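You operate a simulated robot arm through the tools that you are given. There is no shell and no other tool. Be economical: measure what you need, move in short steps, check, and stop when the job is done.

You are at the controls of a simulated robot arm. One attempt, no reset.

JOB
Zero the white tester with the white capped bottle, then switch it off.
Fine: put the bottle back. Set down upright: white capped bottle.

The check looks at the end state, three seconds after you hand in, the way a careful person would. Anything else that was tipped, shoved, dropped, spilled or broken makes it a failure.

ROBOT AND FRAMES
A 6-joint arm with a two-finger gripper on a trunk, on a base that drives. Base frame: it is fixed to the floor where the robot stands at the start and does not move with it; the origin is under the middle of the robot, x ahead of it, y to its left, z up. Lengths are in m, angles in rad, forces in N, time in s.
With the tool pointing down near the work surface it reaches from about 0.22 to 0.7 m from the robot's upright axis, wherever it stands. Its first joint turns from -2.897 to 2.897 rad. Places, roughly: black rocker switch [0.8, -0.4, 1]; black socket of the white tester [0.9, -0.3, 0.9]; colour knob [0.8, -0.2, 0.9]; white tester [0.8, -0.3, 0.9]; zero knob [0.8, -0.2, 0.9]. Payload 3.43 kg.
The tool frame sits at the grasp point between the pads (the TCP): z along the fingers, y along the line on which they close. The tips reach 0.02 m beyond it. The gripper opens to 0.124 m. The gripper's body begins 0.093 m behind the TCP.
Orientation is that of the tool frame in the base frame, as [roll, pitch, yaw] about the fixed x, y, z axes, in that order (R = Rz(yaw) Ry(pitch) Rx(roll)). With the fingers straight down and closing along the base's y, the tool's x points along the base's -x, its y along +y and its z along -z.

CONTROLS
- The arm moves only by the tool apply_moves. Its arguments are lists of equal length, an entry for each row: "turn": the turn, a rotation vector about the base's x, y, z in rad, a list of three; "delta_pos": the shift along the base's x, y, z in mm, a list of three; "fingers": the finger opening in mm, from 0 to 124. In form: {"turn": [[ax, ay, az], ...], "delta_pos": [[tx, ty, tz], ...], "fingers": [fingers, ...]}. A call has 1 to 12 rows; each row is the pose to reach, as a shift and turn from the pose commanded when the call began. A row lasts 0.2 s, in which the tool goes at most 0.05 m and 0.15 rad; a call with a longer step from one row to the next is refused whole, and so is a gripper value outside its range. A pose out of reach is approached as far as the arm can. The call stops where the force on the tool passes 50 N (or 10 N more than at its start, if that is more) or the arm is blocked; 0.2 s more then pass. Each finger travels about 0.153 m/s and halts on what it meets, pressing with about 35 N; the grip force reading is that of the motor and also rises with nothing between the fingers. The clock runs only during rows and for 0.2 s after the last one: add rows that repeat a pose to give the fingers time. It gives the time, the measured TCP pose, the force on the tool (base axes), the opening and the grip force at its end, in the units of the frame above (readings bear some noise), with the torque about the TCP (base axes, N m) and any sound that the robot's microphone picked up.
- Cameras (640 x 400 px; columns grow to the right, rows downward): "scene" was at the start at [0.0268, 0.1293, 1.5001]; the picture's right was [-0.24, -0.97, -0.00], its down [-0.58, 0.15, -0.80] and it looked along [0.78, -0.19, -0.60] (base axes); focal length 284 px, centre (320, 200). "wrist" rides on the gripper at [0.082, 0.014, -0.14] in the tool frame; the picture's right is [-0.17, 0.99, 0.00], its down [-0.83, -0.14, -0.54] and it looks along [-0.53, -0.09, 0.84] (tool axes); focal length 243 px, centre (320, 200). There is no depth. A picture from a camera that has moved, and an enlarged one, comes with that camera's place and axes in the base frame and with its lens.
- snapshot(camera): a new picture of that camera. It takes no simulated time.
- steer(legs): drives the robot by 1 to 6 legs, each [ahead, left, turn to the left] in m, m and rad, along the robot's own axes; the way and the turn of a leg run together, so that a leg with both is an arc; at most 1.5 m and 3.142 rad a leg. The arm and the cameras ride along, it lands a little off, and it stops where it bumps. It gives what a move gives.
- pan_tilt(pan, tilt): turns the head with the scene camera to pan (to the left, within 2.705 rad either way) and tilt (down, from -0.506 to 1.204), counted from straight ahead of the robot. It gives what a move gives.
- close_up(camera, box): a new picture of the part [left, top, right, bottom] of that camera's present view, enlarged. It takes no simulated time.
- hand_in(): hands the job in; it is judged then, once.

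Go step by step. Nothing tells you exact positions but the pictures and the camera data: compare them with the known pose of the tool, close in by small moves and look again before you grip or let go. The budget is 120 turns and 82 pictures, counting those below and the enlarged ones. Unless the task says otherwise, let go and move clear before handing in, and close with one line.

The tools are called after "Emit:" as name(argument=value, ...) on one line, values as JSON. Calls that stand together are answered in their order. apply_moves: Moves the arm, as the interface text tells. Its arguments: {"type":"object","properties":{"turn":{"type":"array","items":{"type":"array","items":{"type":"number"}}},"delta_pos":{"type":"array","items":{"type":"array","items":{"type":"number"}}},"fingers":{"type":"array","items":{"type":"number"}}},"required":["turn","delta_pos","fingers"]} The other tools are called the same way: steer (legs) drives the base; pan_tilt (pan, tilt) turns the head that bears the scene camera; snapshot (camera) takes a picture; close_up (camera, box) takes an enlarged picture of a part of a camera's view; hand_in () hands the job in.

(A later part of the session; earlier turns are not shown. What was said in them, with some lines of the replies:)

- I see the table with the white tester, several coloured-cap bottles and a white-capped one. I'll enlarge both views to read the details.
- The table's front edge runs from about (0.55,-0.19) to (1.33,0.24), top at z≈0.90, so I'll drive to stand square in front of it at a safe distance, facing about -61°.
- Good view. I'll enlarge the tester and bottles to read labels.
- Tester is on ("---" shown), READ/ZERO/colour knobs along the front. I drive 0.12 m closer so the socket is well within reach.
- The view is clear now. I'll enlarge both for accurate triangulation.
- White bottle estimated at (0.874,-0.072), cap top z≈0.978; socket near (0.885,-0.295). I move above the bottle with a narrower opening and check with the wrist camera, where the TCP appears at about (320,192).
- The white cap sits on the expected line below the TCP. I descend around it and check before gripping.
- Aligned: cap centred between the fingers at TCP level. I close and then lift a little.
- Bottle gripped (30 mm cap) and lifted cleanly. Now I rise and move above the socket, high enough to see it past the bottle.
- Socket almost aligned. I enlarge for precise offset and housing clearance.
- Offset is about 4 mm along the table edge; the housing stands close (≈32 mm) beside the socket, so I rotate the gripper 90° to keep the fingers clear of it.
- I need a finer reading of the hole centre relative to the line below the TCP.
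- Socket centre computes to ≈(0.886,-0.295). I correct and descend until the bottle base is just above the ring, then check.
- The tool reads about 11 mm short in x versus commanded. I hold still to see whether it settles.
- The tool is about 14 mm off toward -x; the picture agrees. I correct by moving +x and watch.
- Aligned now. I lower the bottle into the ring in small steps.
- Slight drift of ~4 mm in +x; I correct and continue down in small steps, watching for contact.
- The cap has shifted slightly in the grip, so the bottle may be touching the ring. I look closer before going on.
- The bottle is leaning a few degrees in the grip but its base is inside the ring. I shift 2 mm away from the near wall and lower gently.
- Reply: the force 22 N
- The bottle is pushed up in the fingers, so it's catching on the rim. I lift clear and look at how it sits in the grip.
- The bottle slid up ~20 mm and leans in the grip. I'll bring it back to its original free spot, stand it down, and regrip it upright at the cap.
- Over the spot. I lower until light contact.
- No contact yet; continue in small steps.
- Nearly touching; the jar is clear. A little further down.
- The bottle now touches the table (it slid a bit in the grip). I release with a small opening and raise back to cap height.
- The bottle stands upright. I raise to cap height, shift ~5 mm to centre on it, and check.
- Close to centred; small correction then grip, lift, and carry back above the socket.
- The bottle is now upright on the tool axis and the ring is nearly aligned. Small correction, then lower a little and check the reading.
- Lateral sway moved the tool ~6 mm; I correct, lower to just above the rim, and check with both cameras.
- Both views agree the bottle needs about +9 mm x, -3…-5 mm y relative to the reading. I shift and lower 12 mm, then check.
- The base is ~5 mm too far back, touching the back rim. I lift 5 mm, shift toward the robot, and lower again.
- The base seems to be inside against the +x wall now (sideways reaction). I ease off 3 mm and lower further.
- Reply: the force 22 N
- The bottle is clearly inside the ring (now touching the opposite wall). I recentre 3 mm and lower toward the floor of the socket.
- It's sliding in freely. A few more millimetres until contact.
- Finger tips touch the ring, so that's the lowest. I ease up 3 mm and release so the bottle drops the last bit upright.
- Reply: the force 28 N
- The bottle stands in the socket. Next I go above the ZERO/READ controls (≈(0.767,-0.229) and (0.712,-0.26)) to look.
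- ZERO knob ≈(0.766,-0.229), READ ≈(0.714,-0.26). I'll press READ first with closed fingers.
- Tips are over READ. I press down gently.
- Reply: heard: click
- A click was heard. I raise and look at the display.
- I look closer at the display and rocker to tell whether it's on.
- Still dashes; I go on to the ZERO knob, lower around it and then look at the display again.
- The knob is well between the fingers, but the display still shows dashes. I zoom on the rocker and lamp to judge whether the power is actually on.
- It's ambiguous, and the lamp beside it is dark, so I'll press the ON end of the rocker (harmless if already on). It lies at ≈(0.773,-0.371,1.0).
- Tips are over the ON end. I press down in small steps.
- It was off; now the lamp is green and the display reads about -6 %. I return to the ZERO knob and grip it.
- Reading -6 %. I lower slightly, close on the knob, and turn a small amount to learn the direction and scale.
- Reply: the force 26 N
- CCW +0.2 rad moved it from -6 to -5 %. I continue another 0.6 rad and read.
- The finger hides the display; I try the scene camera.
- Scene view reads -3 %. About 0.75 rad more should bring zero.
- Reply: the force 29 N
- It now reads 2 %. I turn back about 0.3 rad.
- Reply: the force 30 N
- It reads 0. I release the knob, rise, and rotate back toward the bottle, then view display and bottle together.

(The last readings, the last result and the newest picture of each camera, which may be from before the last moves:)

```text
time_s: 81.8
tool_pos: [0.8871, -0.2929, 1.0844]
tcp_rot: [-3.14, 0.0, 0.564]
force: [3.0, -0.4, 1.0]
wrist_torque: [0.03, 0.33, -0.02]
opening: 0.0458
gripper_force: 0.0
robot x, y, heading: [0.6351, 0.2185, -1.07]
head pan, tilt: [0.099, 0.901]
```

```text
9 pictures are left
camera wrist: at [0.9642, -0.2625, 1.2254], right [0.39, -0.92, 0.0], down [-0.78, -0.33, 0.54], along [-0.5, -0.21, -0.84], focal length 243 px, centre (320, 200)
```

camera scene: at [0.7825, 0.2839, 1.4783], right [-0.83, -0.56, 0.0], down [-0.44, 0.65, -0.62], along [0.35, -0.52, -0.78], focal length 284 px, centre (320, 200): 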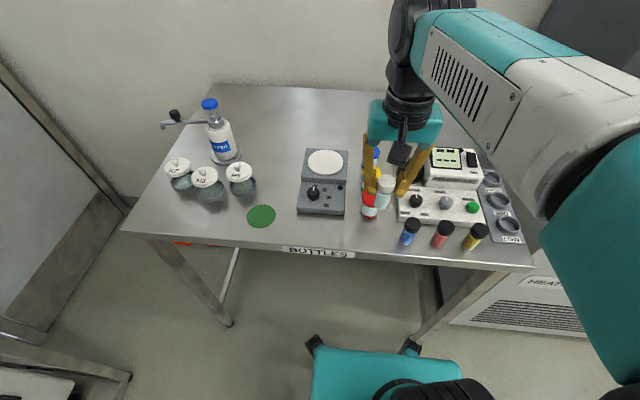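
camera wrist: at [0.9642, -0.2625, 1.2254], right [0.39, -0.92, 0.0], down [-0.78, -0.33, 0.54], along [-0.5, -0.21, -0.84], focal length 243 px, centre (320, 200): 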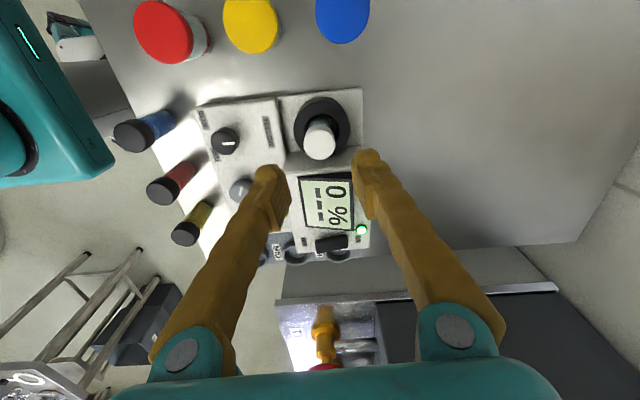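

Display confirms 0 %, lamp on. The cap is aligned below the TCP; I descend around it.

Emit:
apply_moves(turn=[[0, 0, 0], [0, 0, 0], [0, 0, 0], [0, 0, 0], [0, 0, 0]], delta_pos=[[1, 1, -35], [2, 1, -70], [2, 1, -95], [2, 1, -112], [2, 1, -112]], fingers=[48, 48, 48, 48, 48])

Emit:
close_up(camera="wrist", box=[220, 40, 420, 260])

```text
time_s: 83.0
tool_pos: [0.8888, -0.2806, 0.9758]
tcp_rot: [3.141, 0.003, 0.562]
force: [-0.6, 6.3, 1.2]
wrist_torque: [-0.91, -0.05, -0.02]
opening: 0.048
gripper_force: 0.0
robot x, y, heading: [0.6323, 0.2254, -1.071]
head pan, tilt: [0.099, 0.901]
```

```text
1.82 times, centred on (320, 150) of wrist
camera zoom: at [0.9659, -0.2496, 1.1161], right [0.39, -0.92, 0.0], down [-0.78, -0.32, 0.54], along [-0.5, -0.21, -0.84], focal length 441 px, centre (320, 291)
```

zoom: 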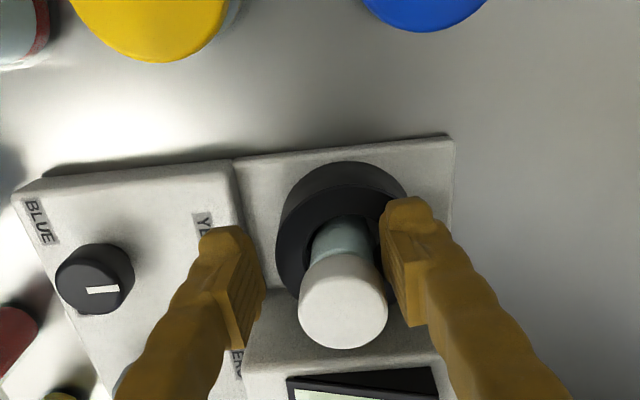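

Cap is ~7 mm to the right between fingers; I shift and then close.

Emit:
apply_moves(turn=[[0, 0, 0], [0, 0, 0], [0, 0, 0], [0, 0, 0], [0, 0, 0], [0, 0, 0]], delta_pos=[[0, -4, 0], [0, -7, -2], [0, -7, -2], [0, -7, -2], [0, -7, -2], [0, -7, -2]], fingers=[48, 48, 36, 15, 15, 15])

Emit:
apply_moves(turn=[[0, 0, 0], [0, 0, 0], [0, 0, 0], [0, 0, 0], [0, 0, 0]], delta_pos=[[0, 0, 20], [0, 0, 50], [0, 0, 85], [0, 0, 120], [0, 0, 120]], fingers=[15, 15, 15, 15, 15])

Emit:
close_up(camera="wrist", box=[220, 40, 420, 260])

```text
time_s: 84.4
tool_pos: [0.888, -0.2977, 0.9707]
tcp_rot: [-3.138, -0.004, 0.564]
force: [12.4, 10.5, -4.4]
wrist_torque: [-0.07, 0.01, 0.0]
opening: 0.0292
gripper_force: 35.2
robot x, y, heading: [0.6269, 0.2148, -1.067]
head pan, tilt: [0.099, 0.901]
```

```text
time_s: 85.6
tool_pos: [0.8887, -0.2996, 1.0911]
tcp_rot: [-3.139, 0.0, 0.56]
force: [3.7, 0.7, 0.3]
wrist_torque: [-0.01, 0.44, 0.0]
opening: 0.0296
gripper_force: 35.1
robot x, y, heading: [0.6308, 0.2188, -1.07]
head pan, tilt: [0.099, 0.901]
```

```text
1.82 times, centred on (320, 150) of wrist
camera zoom: at [0.9659, -0.2697, 1.2325], right [0.38, -0.92, 0.0], down [-0.78, -0.32, 0.54], along [-0.5, -0.2, -0.84], focal length 441 px, centre (320, 291)
```

zoom: 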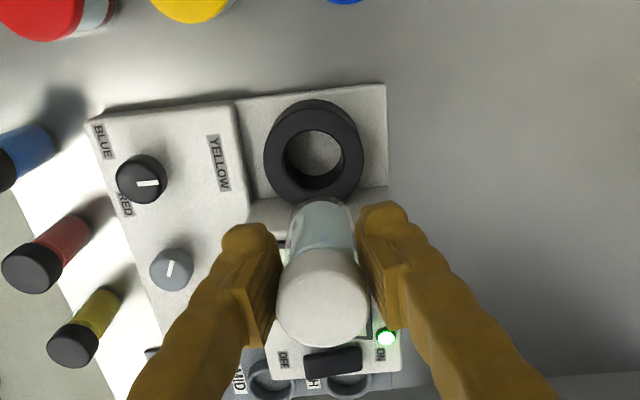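

Bottle is out and upright in the grip. I carry it back above its original spot.

Emit:
apply_moves(turn=[[0, 0, 0], [0, 0, 0], [0, 0, 0], [0, 0, 0], [0, 0, 0], [0, 0, 0], [0, 0, 0], [0, 0, 0], [0, 0, 0], [0, 0, 0], [0, 0, 0]], delta_pos=[[0, 15, 30], [-2, 50, 40], [-4, 90, 40], [-7, 130, 40], [-10, 165, 40], [-13, 200, 40], [-15, 222, 40], [-15, 228, 10], [-15, 228, -30], [-15, 228, -65], [-15, 228, -85]], fingers=[15, 15, 15, 15, 15, 15, 15, 15, 15, 15, 15])

Emit:
close_up(camera="wrist", box=[200, 20, 480, 260])

```text
time_s: 88.0
tool_pos: [0.8715, -0.0644, 1.0062]
tcp_rot: [-3.139, -0.001, 0.57]
force: [-2.7, 2.3, 5.6]
wrist_torque: [-0.19, -0.31, -0.01]
opening: 0.0294
gripper_force: 34.9
robot x, y, heading: [0.6286, 0.2212, -1.068]
head pan, tilt: [0.099, 0.901]
```

```text
1.67 times, centred on (340, 140) of wrist
camera zoom: at [0.949, -0.0333, 1.1468], right [0.39, -0.92, 0.0], down [-0.77, -0.33, 0.54], along [-0.5, -0.21, -0.84], focal length 404 px, centre (287, 300)
```

zoom: 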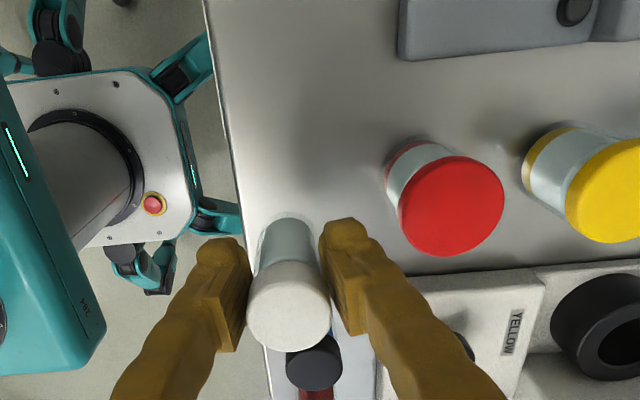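

Over the spot; I nudge 6 mm inward and lower.

Emit:
apply_moves(turn=[[0, 0, 0], [0, 0, 0], [0, 0, 0], [0, 0, 0]], delta_pos=[[2, -5, -12], [2, -5, -25], [2, -5, -32], [2, -5, -36]], fingers=[15, 15, 15, 15])

```text
time_s: 89.0
tool_pos: [0.8755, -0.073, 0.9696]
tcp_rot: [3.141, 0.0, 0.566]
force: [2.0, 1.1, -10.9]
wrist_torque: [-0.14, 0.3, 0.05]
opening: 0.0293
gripper_force: 35.1
robot x, y, heading: [0.6281, 0.2198, -1.065]
head pan, tilt: [0.099, 0.901]
```

Emit:
apply_moves(turn=[[0, 0, 0], [0, 0, 0]], delta_pos=[[0, 0, -2], [0, 0, -4]], fingers=[15, 15])

```text
time_s: 89.6
tool_pos: [0.873, -0.075, 0.9658]
tcp_rot: [-3.137, 0.001, 0.564]
force: [-4.8, 3.0, -0.3]
wrist_torque: [-0.36, -0.62, 0.01]
opening: 0.0294
gripper_force: 34.7
robot x, y, heading: [0.6332, 0.2181, -1.069]
head pan, tilt: [0.099, 0.901]
```

Emit:
apply_moves(turn=[[0, 0, 0], [0, 0, 0]], delta_pos=[[0, 0, -2], [0, 0, -4]], fingers=[15, 15])

Emit:
close_up(camera="scene", box=[340, 190, 420, 250])

```text
time_s: 90.2
tool_pos: [0.8757, -0.0724, 0.9607]
tcp_rot: [-3.135, 0.001, 0.565]
force: [-0.8, 0.1, -15.4]
wrist_torque: [0.0, -0.03, 0.02]
opening: 0.0295
gripper_force: 35.0
robot x, y, heading: [0.6345, 0.2138, -1.065]
head pan, tilt: [0.099, 0.901]
```

```text
6.67 times, centred on (380, 220) of scene
camera zoom: at [0.7836, 0.2805, 1.478], right [-0.82, -0.57, 0.0], down [-0.45, 0.65, -0.62], along [0.35, -0.51, -0.79], focal length 1897 px, centre (-80, 67)
```

zoom: 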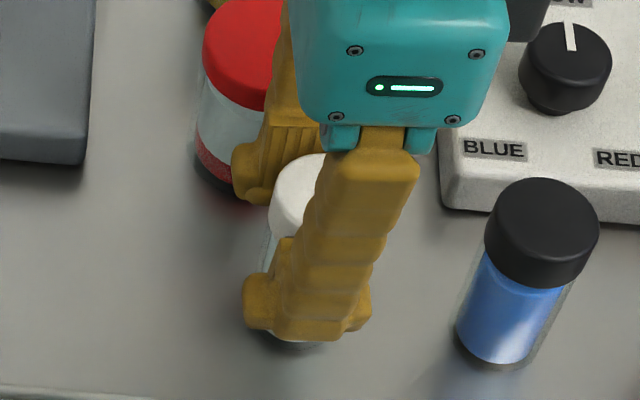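

Very near the table; 3 mm more then release with a small opening.

Emit:
apply_moves(turn=[[0, 0, 0], [0, 0, 0], [0, 0, 0], [0, 0, 0], [0, 0, 0]], delta_pos=[[0, 0, -2], [0, 0, -3], [0, 0, -3], [0, 0, -3], [0, 0, -3]], fingers=[15, 15, 33, 42, 42])

Emit:
close_up(camera="wrist", box=[200, 20, 480, 260])

```text
time_s: 91.4
tool_pos: [0.8775, -0.0735, 0.9594]
tcp_rot: [-3.138, 0.0, 0.564]
force: [1.2, 2.0, -1.2]
wrist_torque: [-0.25, 0.2, -0.01]
opening: 0.042
gripper_force: 0.0
robot x, y, heading: [0.6296, 0.2199, -1.073]
head pan, tilt: [0.099, 0.901]
```

```text
1.67 times, centred on (340, 140) of wrist
camera zoom: at [0.9546, -0.0428, 1.0998], right [0.39, -0.92, 0.0], down [-0.78, -0.33, 0.54], along [-0.5, -0.21, -0.84], focal length 404 px, centre (287, 300)
```

zoom: 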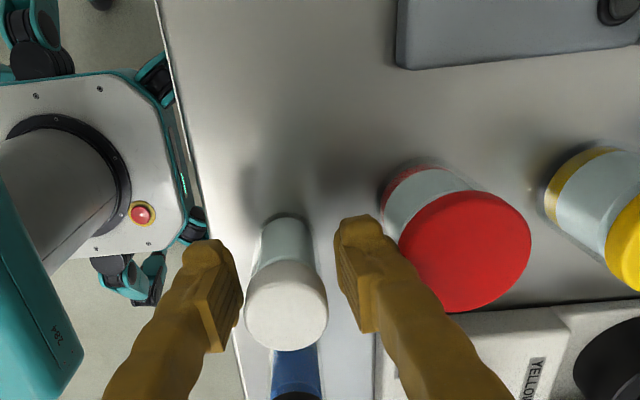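

The bottle stands on its spot. I rise and go above the OFF end of the rocker (≈(0.763,-0.353)).

Emit:
apply_moves(turn=[[0, 0, 0], [0, 0, 0], [0, 0, 0], [0, 0, 0], [0, 0, 0]], delta_pos=[[0, 0, 15], [0, 0, 40], [0, 0, 75], [0, 0, 115], [0, 0, 115]], fingers=[42, 42, 42, 42, 42])

Emit:
apply_moves(turn=[[0, 0, 0], [0, 0, 0], [0, 0, 0], [0, 0, 0], [0, 0, 0], [0, 0, 0], [0, 0, 0], [0, 0, 0], [0, 0, 0], [0, 0, 0]], delta_pos=[[-15, -37, 0], [-30, -75, 0], [-45, -112, 0], [-60, -150, 0], [-75, -187, 0], [-90, -222, 0], [-104, -255, 0], [-113, -280, 0], [-113, -280, -30], [-113, -280, -42]], fingers=[20, 0, 0, 0, 0, 0, 0, 0, 0, 0])

Emit:
close_up(camera="wrist", box=[220, 40, 420, 240])

```text
time_s: 92.6
tool_pos: [0.8761, -0.0722, 1.0718]
tcp_rot: [3.141, 0.001, 0.568]
force: [-0.2, 0.2, -9.0]
wrist_torque: [-0.12, -0.11, -0.02]
opening: 0.0418
gripper_force: 0.1
robot x, y, heading: [0.6269, 0.2129, -1.075]
head pan, tilt: [0.099, 0.901]
```

```text
time_s: 94.8
tool_pos: [0.7657, -0.3568, 1.0316]
tcp_rot: [-3.138, -0.003, 0.563]
force: [0.2, 1.8, 1.1]
wrist_torque: [-0.18, 0.03, -0.01]
opening: 0.0
gripper_force: 34.1
robot x, y, heading: [0.6345, 0.2169, -1.07]
head pan, tilt: [0.099, 0.901]
```

```text
2.00 times, centred on (320, 140) of wrist
camera zoom: at [0.8433, -0.3252, 1.1729], right [0.39, -0.92, 0.0], down [-0.78, -0.33, 0.54], along [-0.5, -0.21, -0.84], focal length 485 px, centre (320, 320)
```

zoom: 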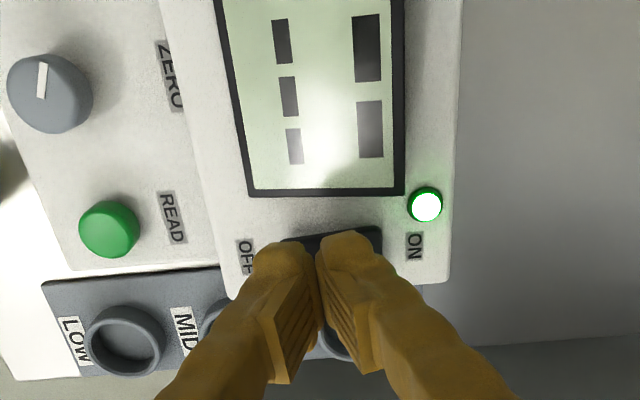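

Tips are slightly toward the rocker's middle; I shift 7 mm toward OFF and press down.

Emit:
apply_moves(turn=[[0, 0, 0], [0, 0, 0], [0, 0, 0], [0, 0, 0]], delta_pos=[[-3, 8, 0], [-3, 8, -8], [-3, 8, -14], [-3, 8, -18]], fingers=[0, 0, 0, 0])

```text
time_s: 95.8
tool_pos: [0.7593, -0.3492, 1.013]
tcp_rot: [-3.139, 0.0, 0.562]
force: [-0.2, -1.7, -6.5]
wrist_torque: [0.15, -0.06, 0.04]
opening: 0.0002
gripper_force: 33.9
robot x, y, heading: [0.6297, 0.2165, -1.071]
head pan, tilt: [0.099, 0.901]
```

Emit:
apply_moves(turn=[[0, 0, 0], [0, 0, 0], [0, 0, 0]], delta_pos=[[1, 0, -3], [2, 0, -6], [2, 0, -9]], fingers=[0, 0, 0])

```text
time_s: 96.6
tool_pos: [0.7605, -0.3509, 1.0041]
tcp_rot: [-3.137, -0.002, 0.567]
force: [-2.0, 1.4, -1.7]
wrist_torque: [-0.11, -0.19, 0.01]
opening: 0.0
gripper_force: 34.9
robot x, y, heading: [0.6248, 0.2161, -1.068]
head pan, tilt: [0.099, 0.901]
```

I check the lamp.

Emit:
close_up(camera="wrist", box=[220, 40, 420, 240])

```text
2.00 times, centred on (320, 140) of wrist
camera zoom: at [0.8377, -0.3201, 1.1448], right [0.39, -0.92, -0.01], down [-0.77, -0.33, 0.54], along [-0.5, -0.21, -0.84], focal length 485 px, centre (320, 320)
```

zoom: 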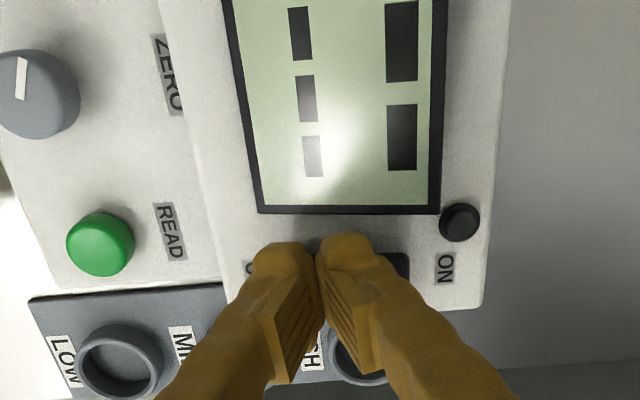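

The lamp is dark: the tester is off. I rise clear and take a last look at the whole table.

Emit:
apply_moves(turn=[[0, 0, 0], [0, 0, 0], [0, 0, 0], [0, 0, 0], [0, 0, 0]], delta_pos=[[0, 0, 25], [0, 0, 70], [0, 0, 115], [0, 0, 150], [0, 0, 150]], fingers=[0, 0, 0, 0, 0])

Emit:
close_up(camera="scene", box=[340, 120, 540, 260])

Emit:
snapshot(camera="wrist")

```text
time_s: 97.8
tool_pos: [0.7573, -0.3483, 1.1541]
tcp_rot: [-3.139, -0.003, 0.562]
force: [3.1, -1.3, 2.3]
wrist_torque: [0.09, 0.31, 0.0]
opening: 0.0001
gripper_force: 34.2
robot x, y, heading: [0.6319, 0.2139, -1.071]
head pan, tilt: [0.099, 0.901]
```

```text
2.86 times, centred on (440, 190) of scene
camera zoom: at [0.7789, 0.2773, 1.4802], right [-0.83, -0.56, 0.0], down [-0.44, 0.65, -0.62], along [0.35, -0.51, -0.78], focal length 813 px, centre (-23, 229)
```

zoom: 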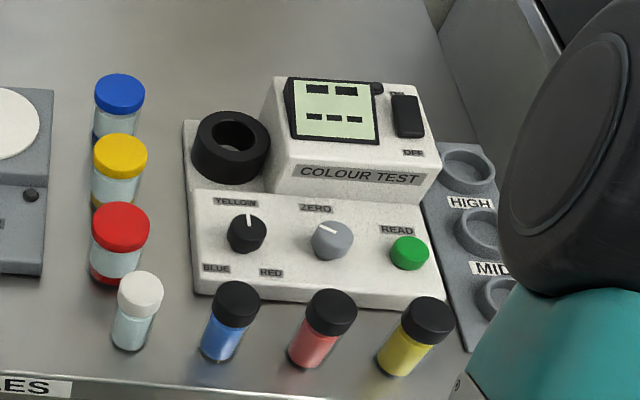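

```text
0 pictures are left
camera wrist: at [0.834, -0.3187, 1.2952], right [0.39, -0.92, 0.0], down [-0.78, -0.33, 0.54], along [-0.5, -0.21, -0.84], focal length 243 px, centre (320, 200)
```

wrist: 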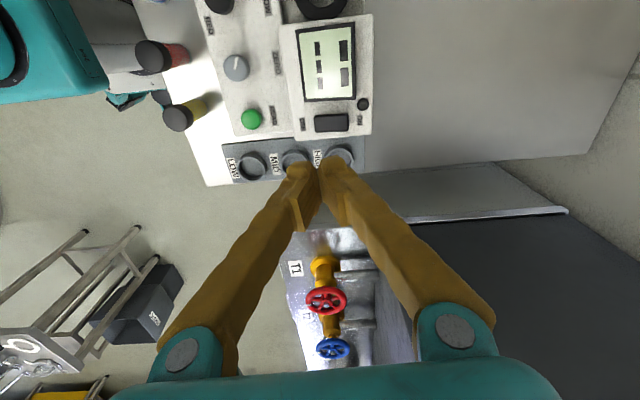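

Everything stands upright, the bottle is back in its place, the tester is zeroed and off, and the arm is clear, so I hand in.

Emit:
hand_in()

```text
The job is handed in.
```

I zeroed the white tester with the white capped bottle (it read 0 %), stood the bottle upright back on its spot, and switched the tester off. The tester was off at the start, so I had to turn it on first.
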